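You operate a simulated robot arm through the tools that you are given. There is no shell and no other tool. Be economical: measure what you need, move in short steps, check, and stop when the job is done.

Carry out the task below with a simulated two-armed robot. There is one attempt and no reset: what you move stays moved.

## Task
On the board top, fold the press cloth in half, so that it is half as long.

The check looks at the end state, three seconds after you hand in, the way a careful person would. Anything else that was tipped, shoved, dropped, spilled or broken makes it a failure. Flat cloth is picked up by pressing the open fingertips on it (5 to 10 N) and closing them slowly along it; thin cloth reads only 2 to 8 mm in the jaws.

## Robot
Two 7-joint arms with two-finger parallel grippers on one trunk, on a base that drives. Base frame: it is fixed to the floor where the robot stands at the start and does not move with it; the origin is under the middle of the robot, x ahead of it, y to its left, z up. Readings come in m, rad, newtons and seconds.
The left shoulder is at the start at [0.07, 0.134, 1.201], the right one opposite. Places, roughly: board top [0.5, 0, 0.9]. Payload 1.57 kg a hand.
Tool frame (each hand has its own): the origin (TCP) lies between the finger pads and is the grasp point; the fingertips stand 0.03 m ahead of it; z points along the fingers, y is the line along which they close. Largest opening 0.08 m; finger width 0.017, thickness 0.012; the body of the gripper, 0.04 by 0.082 m, starts 0.08 m behind the TCP.
Orientation is that of the tool frame in the base frame, as [roll, pitch, yaw] about the fixed x, y, z axes, in that order (R = Rz(yaw) Ry(pitch) Rx(roll)). With the fingers straight down and closing along the base's y, the tool's x points along the base's -x, its y along +y and its z along -z.

## Interface
- The arms move only by the tool jog_arm. It takes "left_moves", "right_moves" or both (then of equal length, played together; a hand with none holds still); each is a list of rows, each a list of 7 numbers: the turn, a rotation vector about the tool's x, y, z in rad, then the shift along the tool's x, y, z in m, then the gripper command, from -1 (shut) to 1 (fully open), values between in proportion. In form: [[rx, ry, rz, tx, ty, tz, claw], ...]. A call has 1 to 12 rows; each row shifts and turns the commanded pose from where the row before left it, along the tool's axes as they then stand. Each row takes 0.2 s and may step no farther than 0.05 m and 0.15 rad from the row before; otherwise, or with a gripper value out of range, the whole call is refused. A pose out of reach is approached as far as the arm can. The call stops where the force on the tool passes 40 N (or 10 N more than at its start, if that is more) or the arm is blocked; 0.2 s more then pass. The fingers move at their own pace (about 0.153 m/s each) and stop on an object; they squeeze with about 39 N. The grip force told is the motor's: it shows also when the fingers shut on nothing. Time passes only in rows, and 0.2 s behind the last, so rows that do not move let the fingers close. It gives the time, the measured TCP pose, the force on the tool (base axes), the opening and the grip force at its end, in the units of the frame above (readings bear some noise), and new pictures: "show" is both (left out), scene, wrist or none (wrist: the cameras of the hands that moved).
- Cameras (640 x 400 px; columns grow to the right, rows downward): "scene" is now at [0.124, -0.0027, 1.4063]; the picture's right is [-0.01, -1.00, 0.00], its down [-0.79, 0.01, -0.62] and it looks along [0.62, -0.01, -0.79] (base axes); focal length 249 px, centre (320, 200). "left" rides on the left gripper at [0.072, 0.007, -0.122] in its tool frame; the picture's right is [-0.09, 1.00, 0.00], its down [-0.84, -0.08, -0.54] and it looks along [-0.54, -0.05, 0.84] (tool axes); focal length 238 px, centre (320, 200). "right" rides on the right gripper at [0.072, -0.007, -0.122] in its tool frame; the picture's right is [0.09, 1.00, 0.00], its down [-0.84, 0.08, -0.54] and it looks along [-0.54, 0.05, 0.84] (tool axes); focal length 238 px, centre (320, 200).
- lift_body(by): slides the trunk up (or, below 0, down) by that many m; the arms and the scene camera ride with it, the base frame stays. It gives what a move gives, with no picture.
- base_move(legs): drives the robot by 1 to 6 legs, each [ahead, left, turn to the left] in m, m and rad, along the robot's own axes; the way and the turn of a leg run together, so that a leg with both is an arc; at most 1.5 m and 3.142 rad a leg. The arms and the cameras ride along, it lands a little off, and it stops where it bumps. It gives what a move gives, and a new picture of the scene camera.
- pan_tilt(pan, tilt): turns the head with the scene camera to pan (to the left, within 1.501 rad either way) and tilt (down, from -0.506 to 1.204), counted from straight ahead of the robot. It gives what a move gives, and a new picture of the scene camera.
- probe_pixels(camera, pixels): for up to 12 pixels [column, row] of the newest picture of that camera ("zoom" is the newest enlarged one), the place [x, y, z] in the base frame of the surface seen there, good to about 0.002 m. It takes no simulated time.
- inspect(camera, box): a new picture of the part [left, top, right, bottom] of that camera's present view, enlarged. It takes no simulated time.
- finish_job(): hands the job in; it is judged then, once.

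Work in short steps. Measure before you move; look again where a grasp or a placing could have gone wrong, and mend it. You have 80 turns and 170 pictures in all, those below and enlarged ones among them. Open the grippers and draw the arms clear of the work before you hand the job in, unless the task says otherwise; then end with one line.

The tools are called as name(argument=value, ...) on one line, values as JSON. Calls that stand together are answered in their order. jog_arm: Moves the arms, as the interface text tells. Its arguments: {"type":"object","properties":{"left_moves":{"type":"array","items":{"type":"array","items":{"type":"number"}}},"right_moves":{"type":"array","items":{"type":"array","items":{"type":"number"}}},"show":{"type":"string","enum":["both","scene","wrist","none"]}},"required":[]} The other tools are called the same way: lift_body (by) slides the trunk up or down; base_move (legs) drives the base; pan_tilt (pan, tilt) turns the head that bears the scene camera; probe_pixels (camera, pixels) gives the place of the surface under pixels of a picture; inspect (camera, box) takes an enlarged picture of a part of a camera's view; finish_job () hands the job in.

At the start:

```text
time_s: 0.0
left_eef_pos: [0.5125, 0.2211, 1.1082]
left_orientation: [-3.141, 0.0, -3.14]
left_wrist_force: [-1.4, -0.1, 0.3]
left_opening: 0.0802
left_grasp_force: 0.0
right_eef_pos: [0.4195, -0.2277, 1.0524]
right_orientation: [-3.141, 0.0, 3.141]
right_wrist_force: [-0.1, 0.4, -0.5]
right_opening: 0.0799
right_grasp_force: 0.2
trunk travel left (down, up): [-0.775, 0.165]
robot x, y, heading: [-0.001, -0.0016, -0.002]
head pan, tilt: [-0.014, 0.906]
```

scene: 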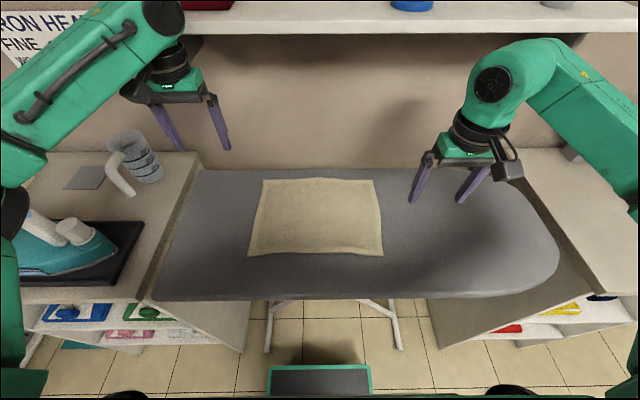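
right: 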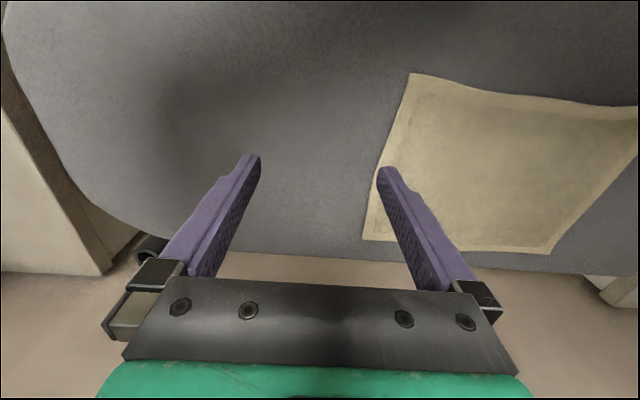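
left: 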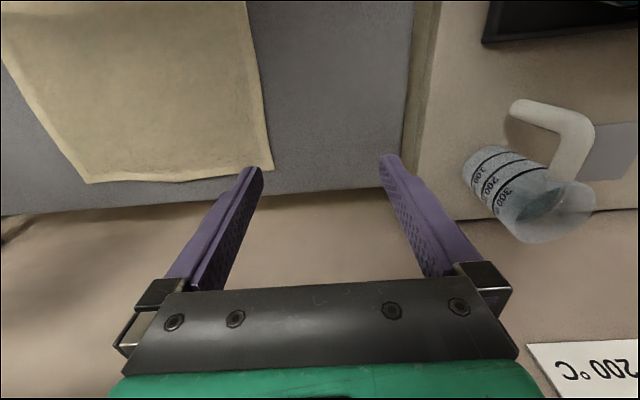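

The cloth lies at about columns 247–383, rows 178–257 in the scene picture. I measure its corners and the board.

probe_pixels(camera="scene", pixels=[[264, 180], [380, 181], [382, 255], [249, 253], [320, 215], [320, 179], [320, 254], [257, 215], [380, 215], [420, 270], [200, 180], [200, 280]])

inspect(camera="scene", box=[220, 160, 412, 280])

```text
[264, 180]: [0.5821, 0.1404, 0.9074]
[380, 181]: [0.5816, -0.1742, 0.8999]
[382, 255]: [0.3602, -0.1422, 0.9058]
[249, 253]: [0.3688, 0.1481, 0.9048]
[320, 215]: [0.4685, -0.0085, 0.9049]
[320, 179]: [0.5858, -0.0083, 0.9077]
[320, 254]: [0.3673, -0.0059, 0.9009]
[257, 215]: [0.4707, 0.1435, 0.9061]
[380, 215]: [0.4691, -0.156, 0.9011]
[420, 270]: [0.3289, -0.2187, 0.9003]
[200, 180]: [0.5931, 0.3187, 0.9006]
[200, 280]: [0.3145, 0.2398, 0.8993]
```

```text
3.33 times, centred on (316, 220) of scene
```

zoom: 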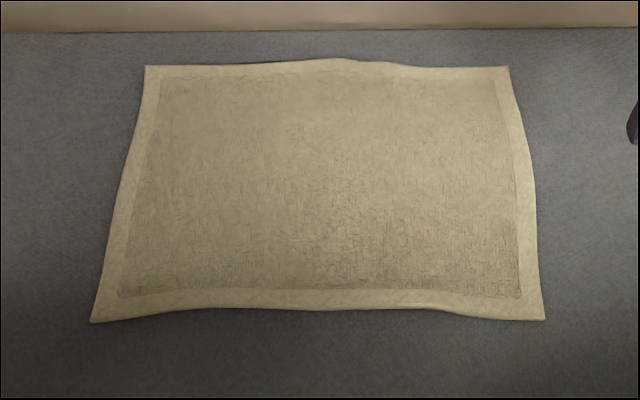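

The cloth runs about 0.30 m along y and 0.22 m along x, so I will bring its left edge over onto its right edge. To keep all four corners in the left hand's reach I shift the base 0.1 m to the right.

base_move(legs=[[0, -0.1, 0]])

```text
time_s: 1.1
left_eef_pos: [0.5109, 0.1235, 1.1085]
left_orientation: [-3.141, 0.0, -3.14]
left_wrist_force: [0.3, -0.1, 0.2]
left_opening: 0.08
left_grasp_force: 0.1
right_eef_pos: [0.4196, -0.3258, 1.0518]
right_orientation: [-3.14, 0.0, -3.141]
right_wrist_force: [-0.2, 0.3, -1.2]
right_opening: 0.0801
right_grasp_force: 0.0
trunk travel left (down, up): [-0.775, 0.165]
robot x, y, heading: [-0.0007, -0.1007, -0.002]
head pan, tilt: [-0.014, 0.906]
```

scene: 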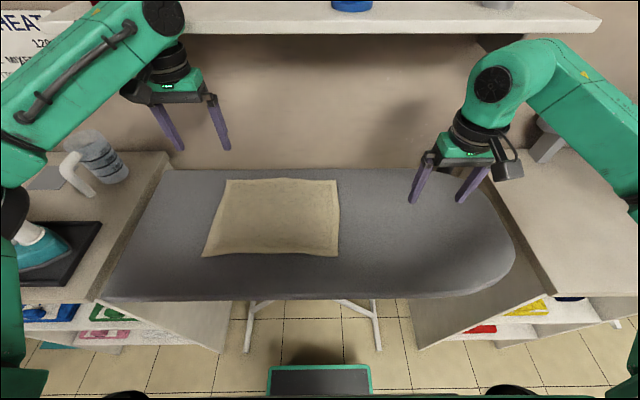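

Corners of the cloth now sit near (203,256), (226,181), (336,181), (339,256). I enlarge and probe the left edge.

inspect(camera="scene", box=[184, 165, 360, 275])

probe_pixels(camera="scene", pixels=[[204, 256], [227, 182], [335, 182], [338, 255], [212, 250], [230, 187], [215, 215]])

```text
3.64 times, centred on (272, 220) of scene
```

zoom: 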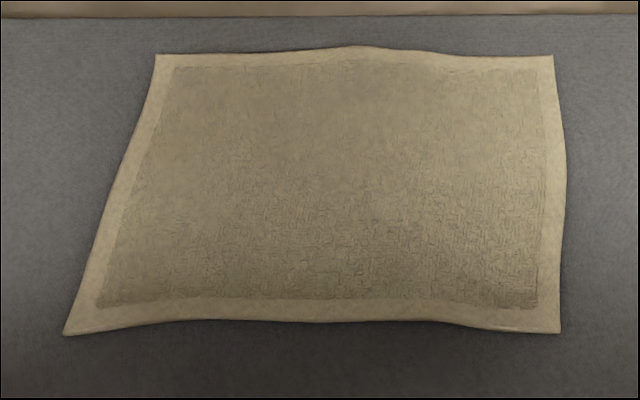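

```text
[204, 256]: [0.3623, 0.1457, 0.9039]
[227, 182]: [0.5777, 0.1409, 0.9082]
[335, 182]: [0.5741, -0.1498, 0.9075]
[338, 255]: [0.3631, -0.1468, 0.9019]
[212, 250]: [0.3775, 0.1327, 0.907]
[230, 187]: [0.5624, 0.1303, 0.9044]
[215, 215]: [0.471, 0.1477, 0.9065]
```

I move the left hand above the near-left corner, about 20 mm in at (0.375, 0.134), then turn it 45° so that the fingers close across the corner's diagonal.

jog_arm(left_moves=[[0, 0, 0, 0.034, 0.0026, 0.033, 1], [0, 0, 0, 0.034, 0.0026, 0.033, 0.5], [0, 0, 0, 0.034, 0.0026, 0.033, 0], [0, 0, 0, 0.034, 0.0026, 0.03, -0.4], [0, 0, 0.131, 0, 0, 0, -0.4], [0, 0, 0.131, 0, 0, 0, -0.4], [0, 0, 0.131, 0, 0, 0, -0.4], [0, 0, 0.131, 0, 0, 0, -0.4], [0, 0, 0.131, 0, 0, 0, -0.4], [0, 0, 0.13, 0, 0, 0, -0.4]])

```text
time_s: 3.4
left_eef_pos: [0.3754, 0.1321, 0.9795]
left_orientation: [-3.141, -0.001, 2.354]
left_wrist_force: [0.2, -0.2, 0.6]
left_opening: 0.0237
left_grasp_force: 0.0
right_eef_pos: [0.4196, -0.3282, 1.0517]
right_orientation: [3.14, 0.001, 3.141]
right_wrist_force: [-0.1, 0.8, 0.5]
right_opening: 0.08
right_grasp_force: 0.1
trunk travel left (down, up): [-0.775, 0.165]
robot x, y, heading: [0.0008, -0.1042, 0.001]
head pan, tilt: [-0.014, 0.906]
```

scene: 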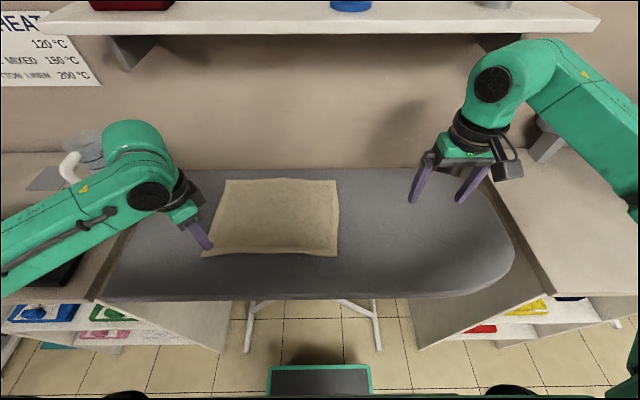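
left: 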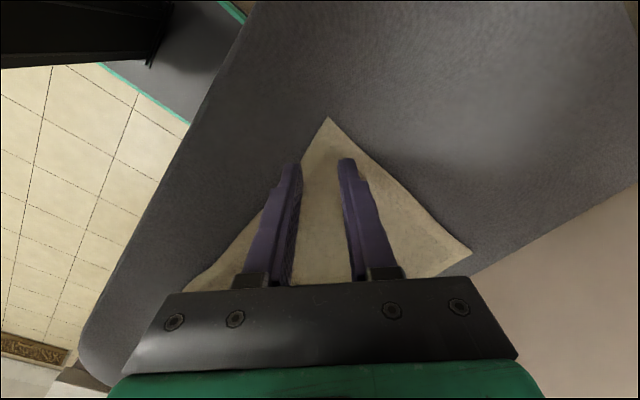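

The fingers straddle the corner tip (wrist view, 328,118) evenly. I lower in small steps until contact.

jog_arm(left_moves=[[0, 0, 0, 0, 0, 0.025, -0.4], [0, 0, 0, 0, 0, 0.015, -0.4], [0, 0, 0, 0, 0, 0.004, -0.4], [0, 0, 0, 0, 0, 0, -0.4]], show="wrist")

```text
time_s: 4.3
left_eef_pos: [0.3759, 0.1318, 0.935]
left_orientation: [-3.14, 0.0, 2.357]
left_wrist_force: [0.4, -0.2, 0.5]
left_opening: 0.0242
left_grasp_force: 0.0
right_eef_pos: [0.4201, -0.3294, 1.0525]
right_orientation: [-3.14, -0.001, 3.141]
right_wrist_force: [0.4, -0.5, 0.6]
right_opening: 0.08
right_grasp_force: 0.1
trunk travel left (down, up): [-0.775, 0.165]
robot x, y, heading: [0.0003, -0.0973, 0.004]
head pan, tilt: [-0.014, 0.906]
```

left: 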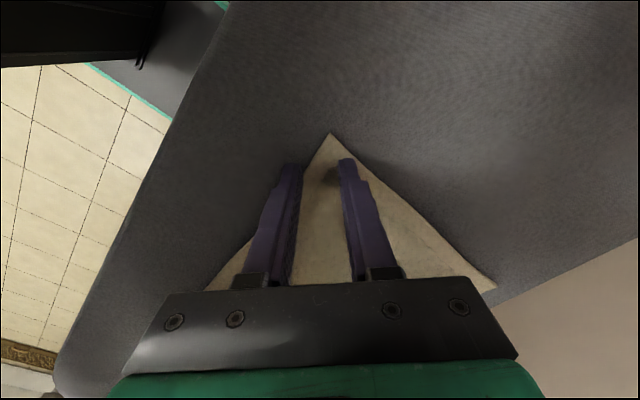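

No contact yet at TCP z 0.935; I go down 2 mm at a time.

jog_arm(left_moves=[[0, 0, 0, 0, 0, 0.002, -0.4], [0, 0, 0, 0, 0, 0.002, -0.4], [0, 0, 0, 0, 0, 0, -0.4]], show="none")

```text
time_s: 5.2
left_eef_pos: [0.3759, 0.1318, 0.9333]
left_orientation: [3.139, 0.002, 2.358]
left_wrist_force: [0.9, 0.7, 9.7]
left_opening: 0.024
left_grasp_force: 0.0
right_eef_pos: [0.4193, -0.3283, 1.0521]
right_orientation: [3.14, 0.001, 3.141]
right_wrist_force: [-0.3, 0.1, 0.1]
right_opening: 0.0802
right_grasp_force: 0.0
trunk travel left (down, up): [-0.775, 0.165]
robot x, y, heading: [-0.0019, -0.1025, 0.001]
head pan, tilt: [-0.014, 0.906]
```

Force is 9.7 N, in the wanted range. I close slowly.

jog_arm(left_moves=[[0, 0, 0, 0, 0, 0, -0.5], [0, 0, 0, 0, 0, 0, -0.6], [0, 0, 0, 0, 0, 0, -0.7], [0, 0, 0, 0, 0, 0, -0.8], [0, 0, 0, 0, 0, 0, -0.9], [0, 0, 0, 0, 0, 0, -1], [0, 0, 0, 0, 0, 0, -1]], show="wrist")

```text
time_s: 6.8
left_eef_pos: [0.3745, 0.1322, 0.9322]
left_orientation: [3.141, 0.001, 2.357]
left_wrist_force: [3.1, 2.2, 14.3]
left_opening: 0.0039
left_grasp_force: 24.3
right_eef_pos: [0.4194, -0.3288, 1.053]
right_orientation: [-3.141, 0.002, 3.141]
right_wrist_force: [-0.6, 0.0, -0.6]
right_opening: 0.0801
right_grasp_force: 0.0
trunk travel left (down, up): [-0.775, 0.165]
robot x, y, heading: [0.0009, -0.1002, 0.001]
head pan, tilt: [-0.014, 0.906]
```

left: 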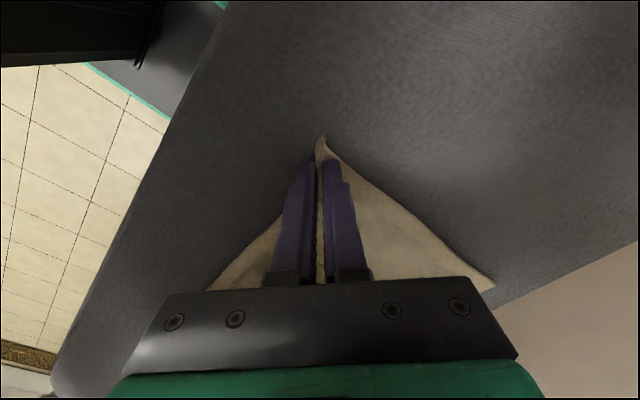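

The corner is pinched well (3.9 mm), but one corner alone cannot reach the other edge without dragging the far corner. I prefer both hands together, so I release, rise, and check the room around the base for turning a little to the left.

jog_arm(left_moves=[[0, 0, 0, 0, 0, -0.002, -0.6], [0, 0, 0, 0, 0, 0, -0.3], [0, 0, 0, 0, 0, -0.03, -0.3], [0, 0, 0, 0, 0, -0.05, -0.4], [0, 0, 0, 0, 0, -0.05, -0.4]], show="scene")

probe_pixels(camera="scene", pixels=[[320, 368], [270, 370], [370, 370], [247, 345], [377, 345], [220, 345], [420, 345], [130, 395], [500, 392], [100, 298], [545, 290], [320, 35]])

```text
time_s: 8.0
left_eef_pos: [0.3758, 0.1304, 1.0644]
left_orientation: [-3.141, -0.001, 2.358]
left_wrist_force: [-0.4, -1.4, 0.9]
left_opening: 0.0237
left_grasp_force: 0.1
right_eef_pos: [0.4201, -0.3282, 1.0517]
right_orientation: [3.141, 0.0, -3.141]
right_wrist_force: [0.2, -0.2, -0.6]
right_opening: 0.0799
right_grasp_force: 0.0
trunk travel left (down, up): [-0.775, 0.165]
robot x, y, heading: [0.001, -0.1005, -0.001]
head pan, tilt: [-0.014, 0.906]
```

scene: 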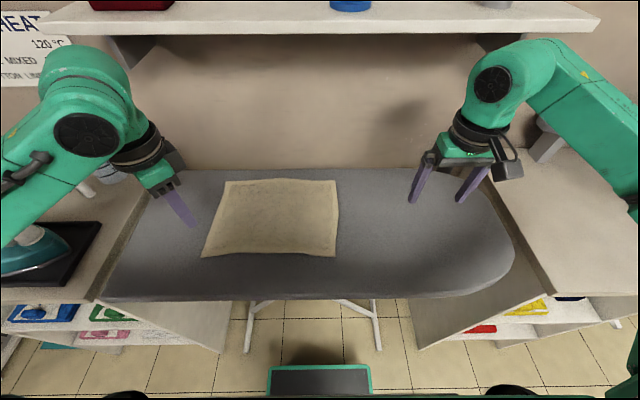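

```text
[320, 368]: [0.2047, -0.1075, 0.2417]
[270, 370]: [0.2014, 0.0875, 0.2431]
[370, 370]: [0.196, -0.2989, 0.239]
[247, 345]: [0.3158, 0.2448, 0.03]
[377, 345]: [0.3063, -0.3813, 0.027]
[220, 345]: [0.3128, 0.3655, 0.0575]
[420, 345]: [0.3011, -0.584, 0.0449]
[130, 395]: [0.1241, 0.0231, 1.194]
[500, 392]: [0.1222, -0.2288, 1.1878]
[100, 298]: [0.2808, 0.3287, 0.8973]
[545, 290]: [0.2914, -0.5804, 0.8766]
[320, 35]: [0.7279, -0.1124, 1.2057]
```

The base front sits at x≈0.205 and the furniture starts at x≈0.30, so a turn of 0.4 rad has room. I also shift 0.05 m left.

base_move(legs=[[0, 0.05, 0], [0, 0, 0.4]])

```text
time_s: 10.1
left_eef_pos: [0.2587, 0.3065, 1.0651]
left_orientation: [3.141, 0.0, 2.752]
left_wrist_force: [-0.5, 0.5, 0.1]
left_opening: 0.0239
left_grasp_force: 0.0
right_eef_pos: [0.4762, -0.0999, 1.051]
right_orientation: [3.141, 0.0, -2.746]
right_wrist_force: [-0.7, 0.1, -0.6]
right_opening: 0.0799
right_grasp_force: 0.0
trunk travel left (down, up): [-0.775, 0.165]
robot x, y, heading: [0.0016, -0.0512, 0.392]
head pan, tilt: [-0.014, 0.906]
```

scene: 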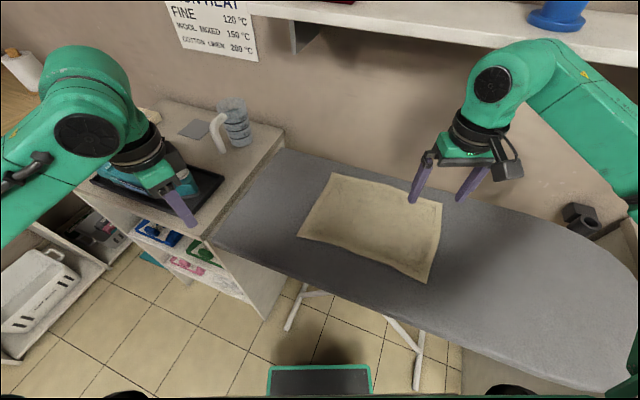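

I turn both hands so the left will close across the near-left corner and the right across the far-left corner, and move each over its corner, staying high.

jog_arm(left_moves=[[0, 0, 0.132, 0, 0, 0, -0.4], [0, 0, 0.132, 0, 0, 0, -0.4], [0, 0, 0.132, 0, 0, 0, -0.4], [0, 0, 0, -0.0343, -0.007, 0.005, -0.4], [0, 0, 0, -0.0343, -0.007, 0.005, -0.4], [0, 0, 0, -0.0343, -0.007, 0.01, -0.4], [0, 0, 0, -0.0343, -0.007, 0.01, -0.4], [0, 0, 0, -0.0343, -0.007, 0.01, -0.4], [0, 0, 0, -0.0343, -0.007, 0.01, -0.4]], right_moves=[[0, 0, -0.13, 0, 0, 0, 0.5], [0, 0, -0.13, 0, 0, 0, 0], [0, 0, -0.13, 0, 0, 0, -0.4], [0, 0, 0, -0.0369, 0.0164, 0.005, -0.4], [0, 0, 0, -0.0369, 0.0164, 0.005, -0.4], [0, 0, 0, -0.0369, 0.0164, 0.005, -0.4], [0, 0, 0, -0.0369, 0.0164, 0.01, -0.4], [0, 0, 0, -0.0369, 0.0164, 0.01, -0.4], [0, 0, 0, -0.0369, 0.0164, 0.01, -0.4]])

```text
time_s: 12.1
left_eef_pos: [0.3387, 0.088, 1.0339]
left_orientation: [3.099, 0.02, 2.321]
left_wrist_force: [0.6, 0.6, 0.9]
left_opening: 0.0242
left_grasp_force: 0.0
right_eef_pos: [0.501, 0.0178, 1.0538]
right_orientation: [-3.123, 0.055, -2.403]
right_wrist_force: [1.0, -0.4, 0.2]
right_opening: 0.0241
right_grasp_force: 0.1
right hand out of reach, approached as far as the arm can: row 8, 9
trunk travel left (down, up): [-0.775, 0.165]
robot x, y, heading: [-0.0023, -0.0658, 0.355]
head pan, tilt: [-0.014, 0.906]
```

scene: 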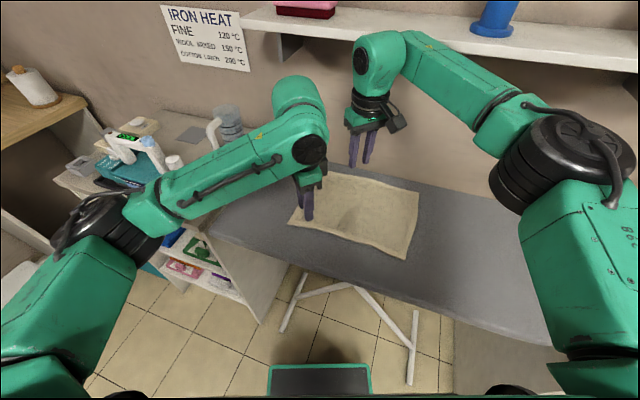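
right: 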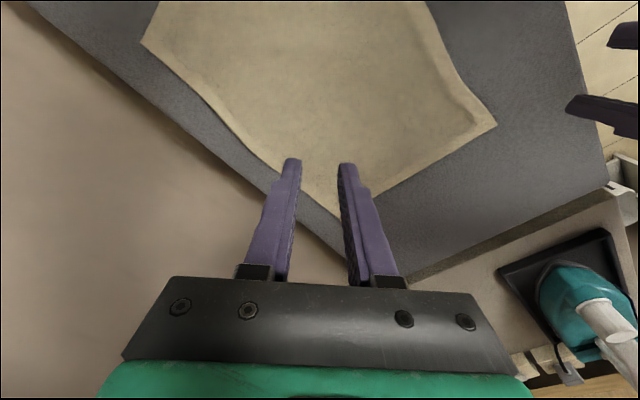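
left: 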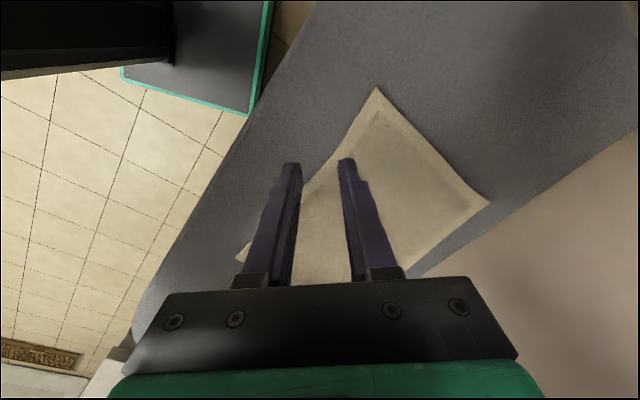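

The base swayed during this motion and the right hand lagged. I wait and read the settled state.

jog_arm(left_moves=[[0, 0, 0, 0, 0, 0, -0.4], [0, 0, 0, 0, 0, 0, -0.4], [0, 0, 0, 0, 0, 0, -0.4], [0, 0, 0, 0, 0, 0, -0.4]], show="scene")

```text
time_s: 12.6
left_eef_pos: [0.3595, 0.086, 1.0223]
left_orientation: [3.121, 0.015, 2.296]
left_wrist_force: [0.2, 0.0, 0.0]
left_opening: 0.0242
left_grasp_force: 0.1
right_eef_pos: [0.5046, 0.0211, 1.0438]
right_orientation: [-3.12, 0.04, -2.477]
right_wrist_force: [2.2, -0.5, -5.3]
right_opening: 0.024
right_grasp_force: 0.1
trunk travel left (down, up): [-0.775, 0.165]
robot x, y, heading: [0.0006, -0.0768, 0.333]
head pan, tilt: [-0.014, 0.906]
stopped in row 2 (right hand): the arm was blocked; the commanded pose is now the measured one
```

scene: 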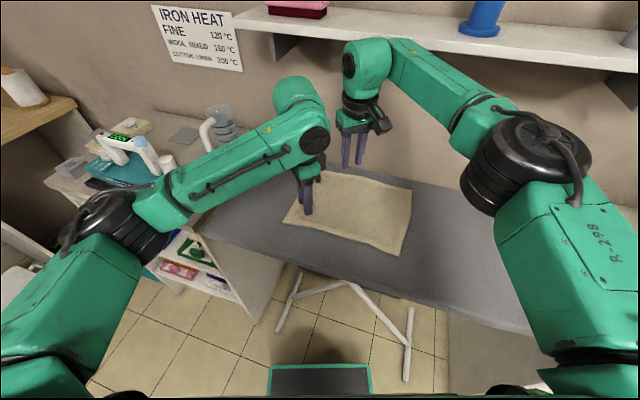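

The right arm was blocked by something; I probe the wrist areas to see whether it is the shelf or the other arm.

probe_pixels(camera="scene", pixels=[[365, 45], [350, 60], [345, 80], [340, 35], [420, 55], [295, 82], [315, 110], [325, 140], [345, 125], [300, 25], [430, 25], [520, 150]])

inspect(camera="scene", box=[240, 0, 480, 150])

```text
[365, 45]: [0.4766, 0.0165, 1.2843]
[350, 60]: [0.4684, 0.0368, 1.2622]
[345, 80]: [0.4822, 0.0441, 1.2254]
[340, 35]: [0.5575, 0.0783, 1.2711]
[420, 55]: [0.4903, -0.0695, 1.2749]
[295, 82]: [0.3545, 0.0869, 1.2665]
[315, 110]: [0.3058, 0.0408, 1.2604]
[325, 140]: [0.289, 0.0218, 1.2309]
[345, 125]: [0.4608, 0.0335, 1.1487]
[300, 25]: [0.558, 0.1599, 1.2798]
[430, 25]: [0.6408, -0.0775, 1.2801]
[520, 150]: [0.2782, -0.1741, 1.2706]
```

```text
2.67 times, centred on (360, 75) of scene
```

zoom: 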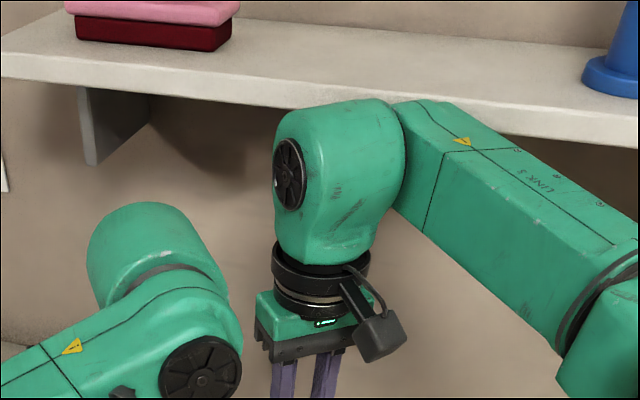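

The right wrist (top at z≈1.285, x≈0.55) touched the shelf front edge (x≈0.56). I probe the shelf's underside height to know how low to stay.

probe_pixels(camera="zoom", pixels=[[40, 55], [40, 78], [200, 75], [200, 95], [90, 150], [500, 105], [500, 130], [620, 145]])

jog_arm(right_moves=[[0, 0, 0, 0.04, 0, 0, -0.4], [0, 0, 0, 0.04, 0, 0, -0.4], [0, 0, 0, 0, 0, 0.03, -0.4], [0, 0, 0, 0, 0, 0.03, -0.4], [0, 0, 0, 0, 0, 0, -0.4]], show="scene")

```text
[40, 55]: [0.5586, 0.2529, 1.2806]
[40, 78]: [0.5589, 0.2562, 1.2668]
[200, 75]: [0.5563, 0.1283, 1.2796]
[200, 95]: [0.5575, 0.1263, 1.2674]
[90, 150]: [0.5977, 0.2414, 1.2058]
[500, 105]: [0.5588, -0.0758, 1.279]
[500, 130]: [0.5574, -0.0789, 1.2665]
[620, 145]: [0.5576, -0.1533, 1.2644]
```

```text
time_s: 12.9
left_eef_pos: [0.4462, 0.1109, 0.9765]
left_orientation: [-3.076, -0.032, 2.309]
left_wrist_force: [1.6, -0.1, -0.8]
left_opening: 0.0241
left_grasp_force: 0.0
right_eef_pos: [0.5845, 0.0238, 0.9749]
right_orientation: [3.116, -0.067, -2.432]
right_wrist_force: [2.0, 0.2, -1.2]
right_opening: 0.0239
right_grasp_force: 0.1
trunk travel left (down, up): [-0.775, 0.165]
robot x, y, heading: [0.0017, -0.0722, 0.338]
head pan, tilt: [-0.014, 0.906]
stopped in row 1 (right hand): the arm was blocked; the commanded pose is now the measured one
```

scene: 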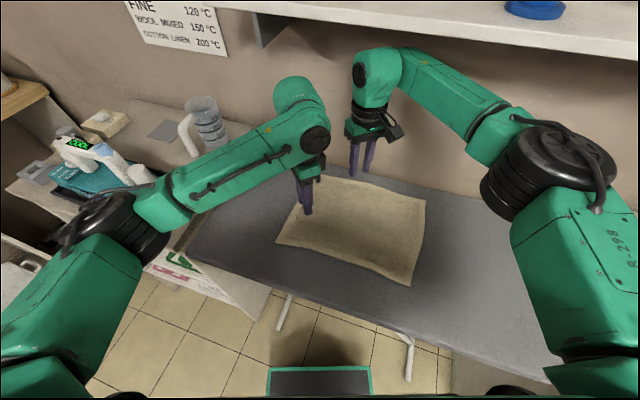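

Both hands shifted forward and down by themselves, so the robot may be rocking. I hold still and read again.

jog_arm(left_moves=[[0, 0, 0, 0, 0, 0, -0.4]], show="scene")

```text
time_s: 13.3
left_eef_pos: [0.3995, 0.0981, 0.9996]
left_orientation: [-3.119, -0.012, 2.304]
left_wrist_force: [-0.8, -0.7, -0.5]
left_opening: 0.0238
left_grasp_force: 0.0
right_eef_pos: [0.5377, 0.0107, 1.0066]
right_orientation: [3.134, -0.021, -2.425]
right_wrist_force: [-0.5, -1.7, 0.1]
right_opening: 0.024
right_grasp_force: 0.0
trunk travel left (down, up): [-0.775, 0.165]
robot x, y, heading: [-0.0078, -0.0756, 0.341]
head pan, tilt: [-0.014, 0.906]
```

scene: 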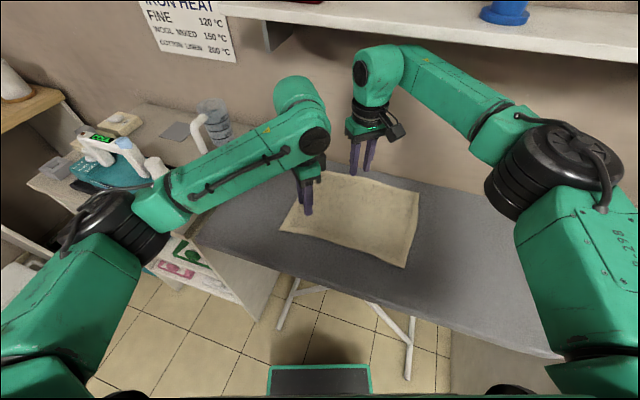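

The robot is rocking back into place. I hold once more to let it settle.

jog_arm(left_moves=[[0, 0, 0, 0, 0, 0, -0.4], [0, 0, 0, 0, 0, 0, -0.4], [0, 0, 0, 0, 0, 0, -0.4], [0, 0, 0, 0, 0, 0, -0.4], [0, 0, 0, 0, 0, 0, -0.4]], show="scene")

```text
time_s: 14.5
left_eef_pos: [0.4097, 0.1019, 0.9953]
left_orientation: [-3.113, -0.013, 2.303]
left_wrist_force: [0.7, 0.3, -0.1]
left_opening: 0.0242
left_grasp_force: 0.0
right_eef_pos: [0.5474, 0.0146, 0.9988]
right_orientation: [3.132, -0.031, -2.426]
right_wrist_force: [0.4, -0.3, -0.3]
right_opening: 0.0242
right_grasp_force: 0.1
trunk travel left (down, up): [-0.775, 0.165]
robot x, y, heading: [-0.0039, -0.0683, 0.343]
head pan, tilt: [-0.014, 0.906]
```

scene: 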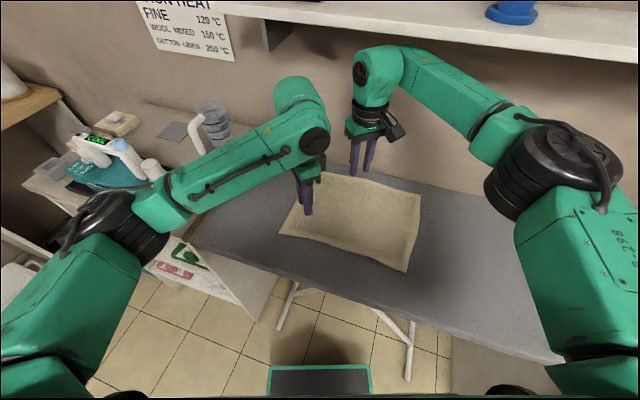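

A small lean remains (about 0.03 rad). I pull the right hand back toward the robot, low, to unload it.

jog_arm(right_moves=[[0, 0, 0, 0.015, 0, 0, -0.4], [0, 0, 0, 0.025, 0, 0, -0.4], [0, 0, 0, 0.03, 0, 0, -0.4], [0, 0, 0, 0.03, 0, 0, -0.4], [0, 0, 0, 0.03, 0, 0, -0.4], [0, 0, 0, 0, 0, 0, -0.4], [0, 0, 0, 0, 0, 0, -0.4]], show="scene")

```text
time_s: 16.1
left_eef_pos: [0.4108, 0.1015, 0.9953]
left_orientation: [-3.111, -0.014, 2.306]
left_wrist_force: [-0.3, -0.4, 0.3]
left_opening: 0.0242
left_grasp_force: 0.1
right_eef_pos: [0.452, -0.0714, 1.0045]
right_orientation: [3.131, -0.031, -2.421]
right_wrist_force: [0.3, -0.7, 0.1]
right_opening: 0.024
right_grasp_force: 0.1
trunk travel left (down, up): [-0.775, 0.165]
robot x, y, heading: [-0.0041, -0.071, 0.336]
head pan, tilt: [-0.014, 0.906]
```

scene: 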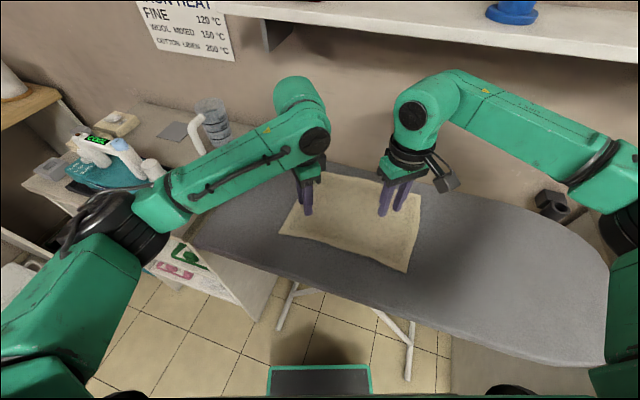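

I check whether the base itself still leans, by probing the board and cloth with the scene camera.

probe_pixels(camera="scene", pixels=[[279, 232], [407, 271], [420, 192], [355, 230], [230, 240], [560, 230], [480, 300], [600, 30], [500, 15], [210, 120], [100, 160], [545, 200]])

```text
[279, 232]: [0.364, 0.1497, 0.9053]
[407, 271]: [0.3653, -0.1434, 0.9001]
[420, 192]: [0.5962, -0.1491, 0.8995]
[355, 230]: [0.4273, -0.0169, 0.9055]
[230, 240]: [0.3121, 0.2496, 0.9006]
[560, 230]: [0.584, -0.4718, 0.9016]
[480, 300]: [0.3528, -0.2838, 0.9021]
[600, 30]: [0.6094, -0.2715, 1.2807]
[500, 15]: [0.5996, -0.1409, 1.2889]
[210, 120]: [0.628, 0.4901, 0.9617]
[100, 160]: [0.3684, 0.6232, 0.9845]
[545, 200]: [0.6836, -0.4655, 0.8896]
```

The scene is undisturbed and the cloth is still flat in place. I set the base about 0.05 m more to the left and turn to about 0.42 so the right hand has reach to the far corner while staying under the shelf (underside z≈1.265).

base_move(legs=[[0.02, 0.047, 0.085]])

```text
time_s: 17.0
left_eef_pos: [0.3949, 0.1818, 0.9955]
left_orientation: [-3.113, -0.017, 2.386]
left_wrist_force: [-0.4, 0.7, 0.4]
left_opening: 0.024
left_grasp_force: 0.1
right_eef_pos: [0.4509, 0.013, 1.0046]
right_orientation: [3.128, -0.029, -2.337]
right_wrist_force: [0.3, -0.5, 0.1]
right_opening: 0.0242
right_grasp_force: 0.0
trunk travel left (down, up): [-0.775, 0.165]
robot x, y, heading: [-0.006, -0.0236, 0.421]
head pan, tilt: [-0.014, 0.906]
```

scene: 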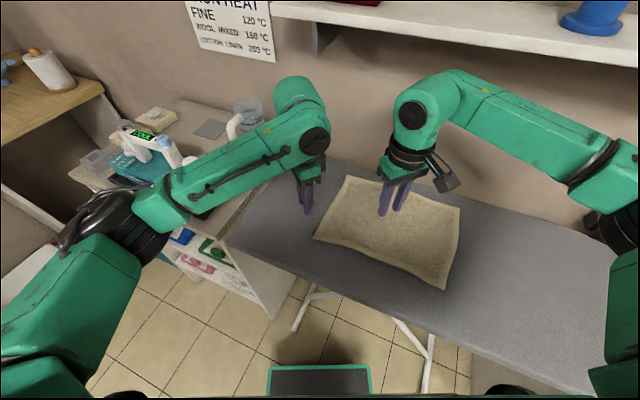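

The right hand now sits at (0.451, 0.013, 1.005). I lower it, straighten it, lean its body 0.2 rad back toward the robot, and advance it low over the far-left corner.

jog_arm(right_moves=[[0.0136, -0.029, -0.019, 0, 0, 0.018, -0.4], [0, 0, 0, 0, 0, 0.014, -0.4], [0, -0.1, 0, 0, 0, 0, -0.4], [0, -0.1, 0, 0, 0, 0, -0.4], [0, 0, 0, -0.026, 0, 0.0053, -0.4], [0, 0, 0, -0.026, 0, 0.0053, -0.4], [0, 0, 0, -0.026, 0, 0.0053, -0.4], [0, 0, 0, -0.026, 0, 0.0053, -0.4], [0, 0, 0, -0.026, 0, 0.0053, -0.4], [0, 0, 0, -0.026, 0, 0.0053, -0.4], [0, 0, 0, 0, 0, 0, -0.4]])

```text
time_s: 19.4
left_eef_pos: [0.3954, 0.1856, 0.9952]
left_orientation: [-3.113, -0.014, 2.389]
left_wrist_force: [0.6, -0.4, -0.6]
left_opening: 0.0237
left_grasp_force: 0.1
right_eef_pos: [0.5586, 0.1331, 0.9709]
right_orientation: [-3.138, 0.197, -2.319]
right_wrist_force: [-0.7, 0.1, 1.0]
right_opening: 0.0241
right_grasp_force: 0.1
trunk travel left (down, up): [-0.775, 0.165]
robot x, y, heading: [-0.0033, -0.0226, 0.423]
head pan, tilt: [-0.014, 0.906]
```

scene: 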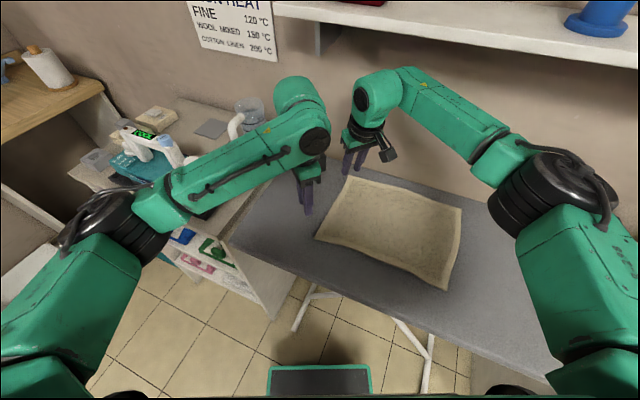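
right: 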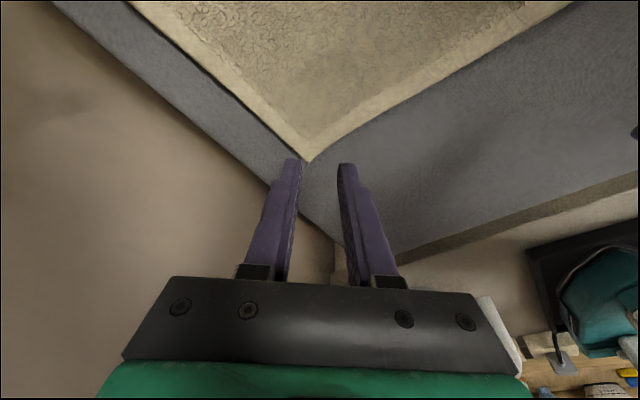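

Reached. The corner tip is at (308,162) in the right view; I probe it and the left-view corner.

probe_pixels(camera="right", pixels=[[308, 158], [306, 140], [280, 135], [340, 140]])

probe_pixels(camera="scene", pixels=[[317, 239], [445, 288], [458, 210]])

```text
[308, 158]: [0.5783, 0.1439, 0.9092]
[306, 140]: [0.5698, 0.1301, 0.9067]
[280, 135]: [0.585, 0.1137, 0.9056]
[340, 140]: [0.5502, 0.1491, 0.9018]
```

```text
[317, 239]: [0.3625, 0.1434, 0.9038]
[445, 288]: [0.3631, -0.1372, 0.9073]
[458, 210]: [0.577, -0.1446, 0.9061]
```

I lower the right hand to about 20 mm inside its corner and bring the left hand down over the near-left corner, both stopping just above the cloth.

jog_arm(left_moves=[[-0.0286, -0.014, 0.033, -0.0083, -0.0174, 0.005, -0.4], [0, 0, 0, -0.0083, -0.0174, 0.015, -0.4], [0, 0, 0, -0.0083, -0.0174, 0.02, -0.4], [0, 0, 0, 0, 0, 0.016, -0.4], [0, 0, 0, 0, 0, 0, -0.4]], right_moves=[[0, 0, 0, 0.0037, -0.0018, 0.0108, -0.4], [0, 0, 0, 0.0037, -0.0018, 0.0108, -0.4], [0, 0, 0, 0.0036, -0.0018, 0.0088, -0.4], [0, 0, 0, 0, 0, 0, -0.4], [0, 0, 0, 0, 0, 0, -0.4]], show="both")

```text
time_s: 20.6
left_eef_pos: [0.376, 0.1318, 0.9388]
left_orientation: [-3.14, -0.002, 2.355]
left_wrist_force: [1.0, 0.4, -0.5]
left_opening: 0.0242
left_grasp_force: 0.1
right_eef_pos: [0.5587, 0.1277, 0.9386]
right_orientation: [-3.14, 0.198, -2.319]
right_wrist_force: [0.4, -0.5, -0.2]
right_opening: 0.0237
right_grasp_force: 0.1
trunk travel left (down, up): [-0.775, 0.165]
robot x, y, heading: [-0.0036, -0.0232, 0.423]
head pan, tilt: [-0.014, 0.906]
```

scene: 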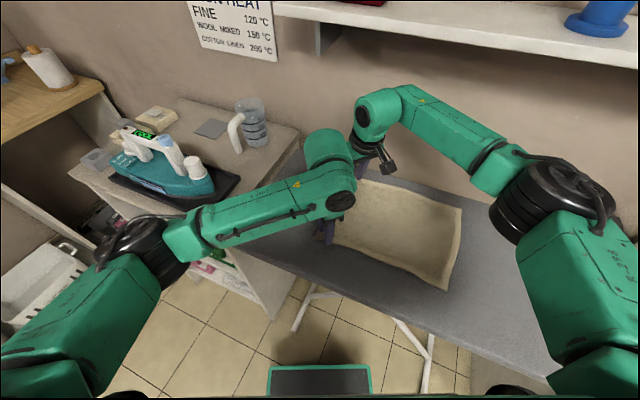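
right: 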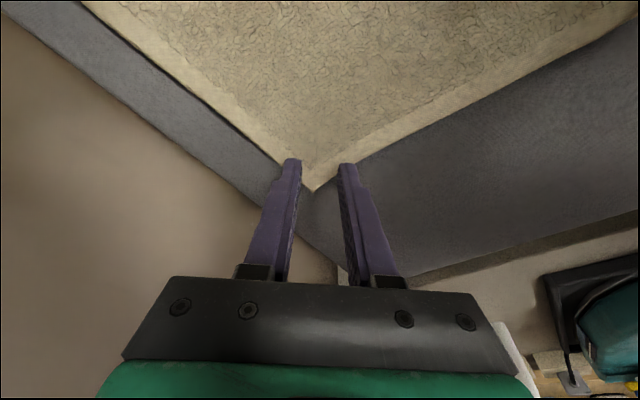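
left: 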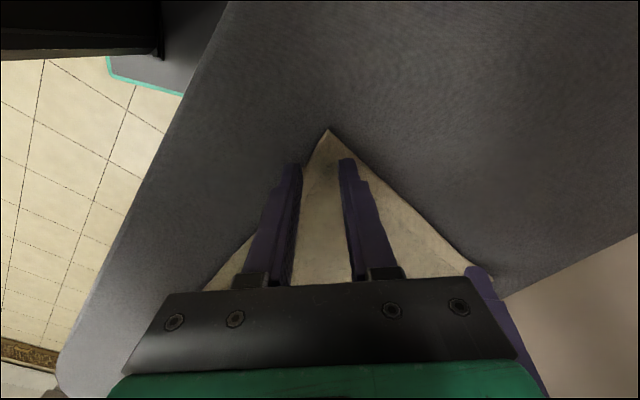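

Both hands are about 4–6 mm above contact and well placed. I press down gently.

jog_arm(left_moves=[[0, 0, 0, 0, 0, 0.003, -0.4], [0, 0, 0, 0, 0, 0.003, -0.4], [0, 0, 0, 0, 0, 0, -0.4]], right_moves=[[0, 0, 0, 0.0004, 0, 0.002, -0.4], [0, 0, 0, 0.0004, 0, 0.002, -0.4], [0, 0, 0, 0, 0, 0, -0.4]], show="none")

```text
time_s: 21.4
left_eef_pos: [0.3766, 0.1309, 0.9339]
left_orientation: [-3.139, 0.001, 2.355]
left_wrist_force: [0.8, 0.9, 3.8]
left_opening: 0.0241
left_grasp_force: 0.1
right_eef_pos: [0.5591, 0.1256, 0.9357]
right_orientation: [-3.138, 0.198, -2.318]
right_wrist_force: [-0.5, 0.0, 0.9]
right_opening: 0.024
right_grasp_force: 0.1
trunk travel left (down, up): [-0.775, 0.165]
robot x, y, heading: [-0.0036, -0.0218, 0.426]
head pan, tilt: [-0.014, 0.906]
```

The left reads 3.8 N and the right has just begun to touch. I press a little further.

jog_arm(left_moves=[[0, 0, 0, 0, 0, 0.001, -0.4], [0, 0, 0, 0, 0, 0, -0.4], [0, 0, 0, 0, 0, 0, -0.4]], right_moves=[[0, 0, 0, 0.0004, 0, 0.002, -0.4], [0, 0, 0, 0.0002, 0, 0.001, -0.4], [0, 0, 0, 0, 0, 0, -0.4]], show="none")

```text
time_s: 22.2
left_eef_pos: [0.3755, 0.1309, 0.9328]
left_orientation: [3.14, 0.0, 2.355]
left_wrist_force: [3.4, 1.3, 7.3]
left_opening: 0.025
left_grasp_force: 0.3
right_eef_pos: [0.5597, 0.1265, 0.9329]
right_orientation: [-3.139, 0.201, -2.318]
right_wrist_force: [-0.1, 0.6, 8.0]
right_opening: 0.0242
right_grasp_force: 0.1
trunk travel left (down, up): [-0.775, 0.165]
robot x, y, heading: [-0.0061, -0.0245, 0.423]
head pan, tilt: [-0.014, 0.906]
```

Forces are 7.3 N and 8.0 N. I close both slowly.

jog_arm(left_moves=[[0, 0, 0, 0, 0, 0, -0.5], [0, 0, 0, 0, 0, 0, -0.6], [0, 0, 0, 0, 0, 0, -0.7], [0, 0, 0, 0, 0, 0, -0.8], [0, 0, 0, 0, 0, 0, -0.9], [0, 0, 0, 0, 0, 0, -1], [0, 0, 0, 0, 0, 0, -1]], right_moves=[[0, 0, 0, 0, 0, 0, -0.5], [0, 0, 0, 0, 0, 0, -0.6], [0, 0, 0, 0, 0, 0, -0.7], [0, 0, 0, 0, 0, 0, -0.8], [0, 0, 0, 0, 0, 0, -0.9], [0, 0, 0, 0, 0, 0, -1], [0, 0, 0, 0, 0, 0, -1]], show="wrist")

```text
time_s: 23.8
left_eef_pos: [0.3763, 0.131, 0.9336]
left_orientation: [3.141, 0.002, 2.353]
left_wrist_force: [3.2, 1.2, 7.5]
left_opening: 0.0038
left_grasp_force: 24.9
right_eef_pos: [0.5573, 0.1259, 0.9338]
right_orientation: [-3.137, 0.198, -2.318]
right_wrist_force: [-3.1, 0.0, 9.7]
right_opening: 0.0
right_grasp_force: 21.3
trunk travel left (down, up): [-0.775, 0.165]
robot x, y, heading: [0.001, -0.0219, 0.429]
head pan, tilt: [-0.014, 0.906]
```

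right: 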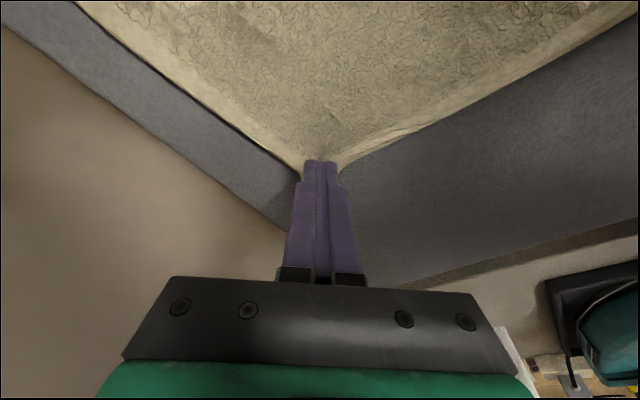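
left: 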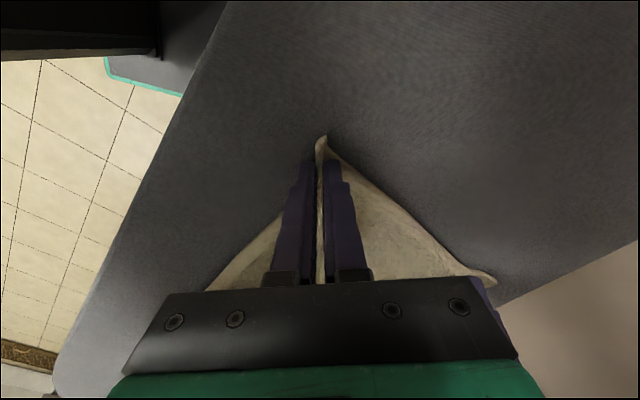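

The left holds cloth (3.8 mm), but the right closed on nothing because the tilt let only the outer finger edge touch. I raise it slightly, reopen, take out most of the tilt and set it a bit further in.

jog_arm(right_moves=[[0, 0, 0, 0, 0, -0.008, -0.9], [0, 0, 0, 0, 0, -0.006, -0.35], [0, 0.1, 0, 0, 0, 0, -0.35], [0, 0.09, 0, 0.005, 0, 0, -0.35], [0, 0, 0, 0, 0, 0.006, -0.35], [0, 0, 0, 0, 0, 0, -0.35]], show="wrist")

```text
time_s: 25.2
left_eef_pos: [0.3752, 0.1315, 0.933]
left_orientation: [-3.137, 0.002, 2.354]
left_wrist_force: [-1.1, 0.7, 11.9]
left_opening: 0.0037
left_grasp_force: 24.9
right_eef_pos: [0.5537, 0.1232, 0.9464]
right_orientation: [-3.137, 0.152, -2.321]
right_wrist_force: [-0.5, 0.4, -0.5]
right_opening: 0.026
right_grasp_force: 0.1
right hand out of reach, approached as far as the arm can: row 3, 5
trunk travel left (down, up): [-0.775, 0.165]
robot x, y, heading: [-0.0017, -0.0243, 0.424]
head pan, tilt: [-0.014, 0.906]
```

right: 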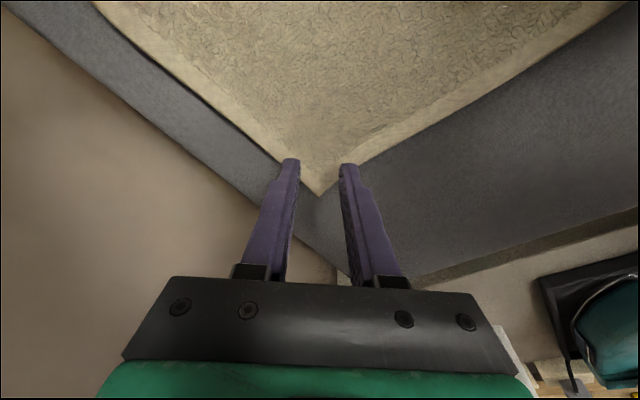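

The right arm is at its reach limit when upright. I put some tilt back and look at where it lands before descending.

jog_arm(right_moves=[[0, -0.13, 0, 0.002, 0, 0, -0.35], [0, 0, 0, 0, 0, 0, -0.35]], show="none")

```text
time_s: 25.8
left_eef_pos: [0.3745, 0.1302, 0.9328]
left_orientation: [-3.139, 0.002, 2.354]
left_wrist_force: [-1.0, -0.4, 11.2]
left_opening: 0.0039
left_grasp_force: 24.7
right_eef_pos: [0.5527, 0.1214, 0.9464]
right_orientation: [-3.138, 0.238, -2.318]
right_wrist_force: [-0.9, -0.4, 0.1]
right_opening: 0.0259
right_grasp_force: 0.1
trunk travel left (down, up): [-0.775, 0.165]
robot x, y, heading: [-0.0042, -0.0229, 0.424]
head pan, tilt: [-0.014, 0.906]
```

Tilt is now 0.238. I set it to about 0.19, go 5 mm further inward and descend close to contact.

jog_arm(right_moves=[[0, 0.05, 0, 0.005, 0, 0.001, -0.35], [0, 0, 0, 0.0008, 0, 0.004, -0.35], [0, 0, 0, 0.0008, 0, 0.004, -0.35], [0, 0, 0, 0.0004, 0, 0.002, -0.35], [0, 0, 0, 0, 0, 0, -0.35]], show="wrist")

```text
time_s: 27.0
left_eef_pos: [0.3752, 0.1311, 0.9326]
left_orientation: [-3.139, 0.002, 2.355]
left_wrist_force: [-1.5, 1.0, 11.6]
left_opening: 0.0041
left_grasp_force: 24.9
right_eef_pos: [0.5494, 0.1186, 0.9347]
right_orientation: [-3.137, 0.188, -2.318]
right_wrist_force: [0.8, 0.1, 2.3]
right_opening: 0.026
right_grasp_force: 0.0
trunk travel left (down, up): [-0.775, 0.165]
robot x, y, heading: [-0.0012, -0.0256, 0.426]
head pan, tilt: [-0.014, 0.906]
```

right: 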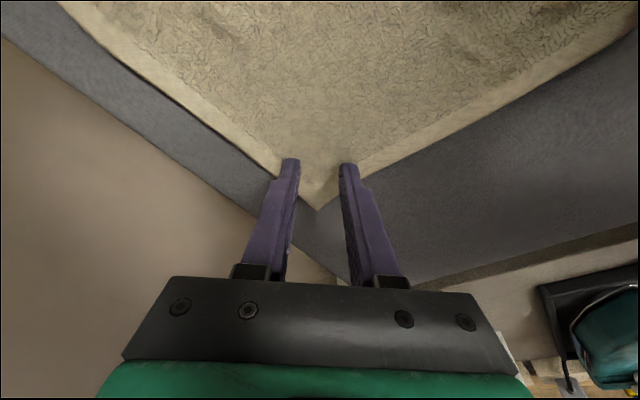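

Contact has begun (2.3 N) with the corner tip at (317,208), well inside. I press to about 8 N.

jog_arm(right_moves=[[0, 0, 0, 0.0004, 0, 0.002, -0.35], [0, 0, 0, 0, 0, 0, -0.35]], show="none")

```text
time_s: 27.6
left_eef_pos: [0.3744, 0.1313, 0.9326]
left_orientation: [-3.141, 0.002, 2.356]
left_wrist_force: [2.9, 1.8, 7.1]
left_opening: 0.004
left_grasp_force: 24.8
right_eef_pos: [0.549, 0.1183, 0.9342]
right_orientation: [-3.138, 0.193, -2.317]
right_wrist_force: [0.8, 0.0, 12.1]
right_opening: 0.0258
right_grasp_force: 0.1
trunk travel left (down, up): [-0.775, 0.165]
robot x, y, heading: [0.0012, -0.0203, 0.427]
head pan, tilt: [-0.014, 0.906]
```

Right reads 12 N, slightly above; I ease off half a millimetre and close slowly.

jog_arm(right_moves=[[0, 0, 0, 0, 0, -0.0005, -0.4], [0, 0, 0, 0, 0, 0, -0.5], [0, 0, 0, 0, 0, 0, -0.58], [0, 0, 0, 0, 0, 0, -0.66], [0, 0, 0, 0, 0, 0, -0.74], [0, 0, 0, 0, 0, 0, -0.82], [0, 0, 0, 0, 0, 0, -0.9], [0, 0, 0, 0, 0, 0, -1], [0, 0, 0, 0, 0, 0, -1]], show="wrist")

```text
time_s: 29.6
left_eef_pos: [0.3767, 0.1302, 0.9336]
left_orientation: [-3.141, 0.002, 2.356]
left_wrist_force: [4.6, 1.1, 7.1]
left_opening: 0.0039
left_grasp_force: 24.2
right_eef_pos: [0.5491, 0.1175, 0.9332]
right_orientation: [-3.135, 0.191, -2.318]
right_wrist_force: [-0.6, 0.5, 14.8]
right_opening: 0.0002
right_grasp_force: 21.5
trunk travel left (down, up): [-0.775, 0.165]
robot x, y, heading: [-0.0017, -0.0247, 0.424]
head pan, tilt: [-0.014, 0.906]
```

right: 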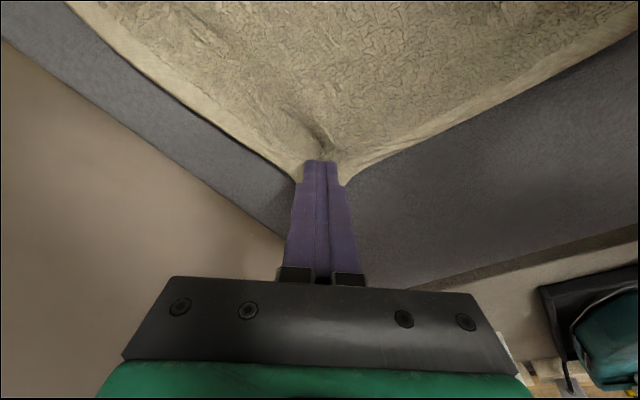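

The right closed on nothing again: tilted fingertips slide over the cloth. It must be upright, which needs the base closer. I release and raise both hands (right stays low under the shelf, moved back) before driving ahead.

jog_arm(left_moves=[[0, 0, 0, 0, 0, -0.002, -0.6], [0, 0, 0, 0, 0, 0, -0.3], [0, 0, 0, 0, 0, -0.02, -0.4], [0, 0, 0, 0, 0, -0.025, -0.4], [0, 0, 0, 0, 0, 0, -0.4]], right_moves=[[0, 0, 0, 0, 0, -0.01, -0.9], [0, 0, 0, 0, 0, -0.02, -0.5], [0, 0.05, 0, 0.03, 0, 0, -0.4], [0, 0.05, 0, 0.02, 0, 0, -0.4], [0, 0.09, 0, 0.02, 0, 0, -0.4]], show="none")

base_move(legs=[[0.06, 0, 0]])

```text
time_s: 30.8
left_eef_pos: [0.3776, 0.132, 0.9784]
left_orientation: [-3.139, 0.0, 2.354]
left_wrist_force: [0.1, 0.5, -0.3]
left_opening: 0.0239
left_grasp_force: 0.1
right_eef_pos: [0.4996, 0.0632, 0.95]
right_orientation: [-3.138, -0.005, -2.318]
right_wrist_force: [-0.1, -0.8, -1.0]
right_opening: 0.0237
right_grasp_force: 0.2
trunk travel left (down, up): [-0.775, 0.165]
robot x, y, heading: [0.0006, -0.0204, 0.424]
head pan, tilt: [-0.014, 0.906]
```

```text
time_s: 31.8
left_eef_pos: [0.4283, 0.155, 0.9809]
left_orientation: [3.141, 0.003, 2.356]
left_wrist_force: [0.7, 0.3, 0.1]
left_opening: 0.0239
left_grasp_force: 0.1
right_eef_pos: [0.5523, 0.0855, 0.9545]
right_orientation: [-3.137, -0.001, -2.318]
right_wrist_force: [0.5, -0.5, 0.7]
right_opening: 0.0241
right_grasp_force: 0.1
trunk travel left (down, up): [-0.775, 0.165]
robot x, y, heading: [0.0521, 0.0044, 0.422]
head pan, tilt: [-0.014, 0.906]
```

scene: 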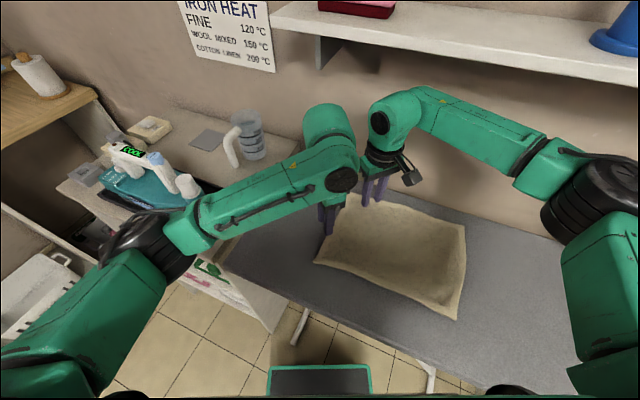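

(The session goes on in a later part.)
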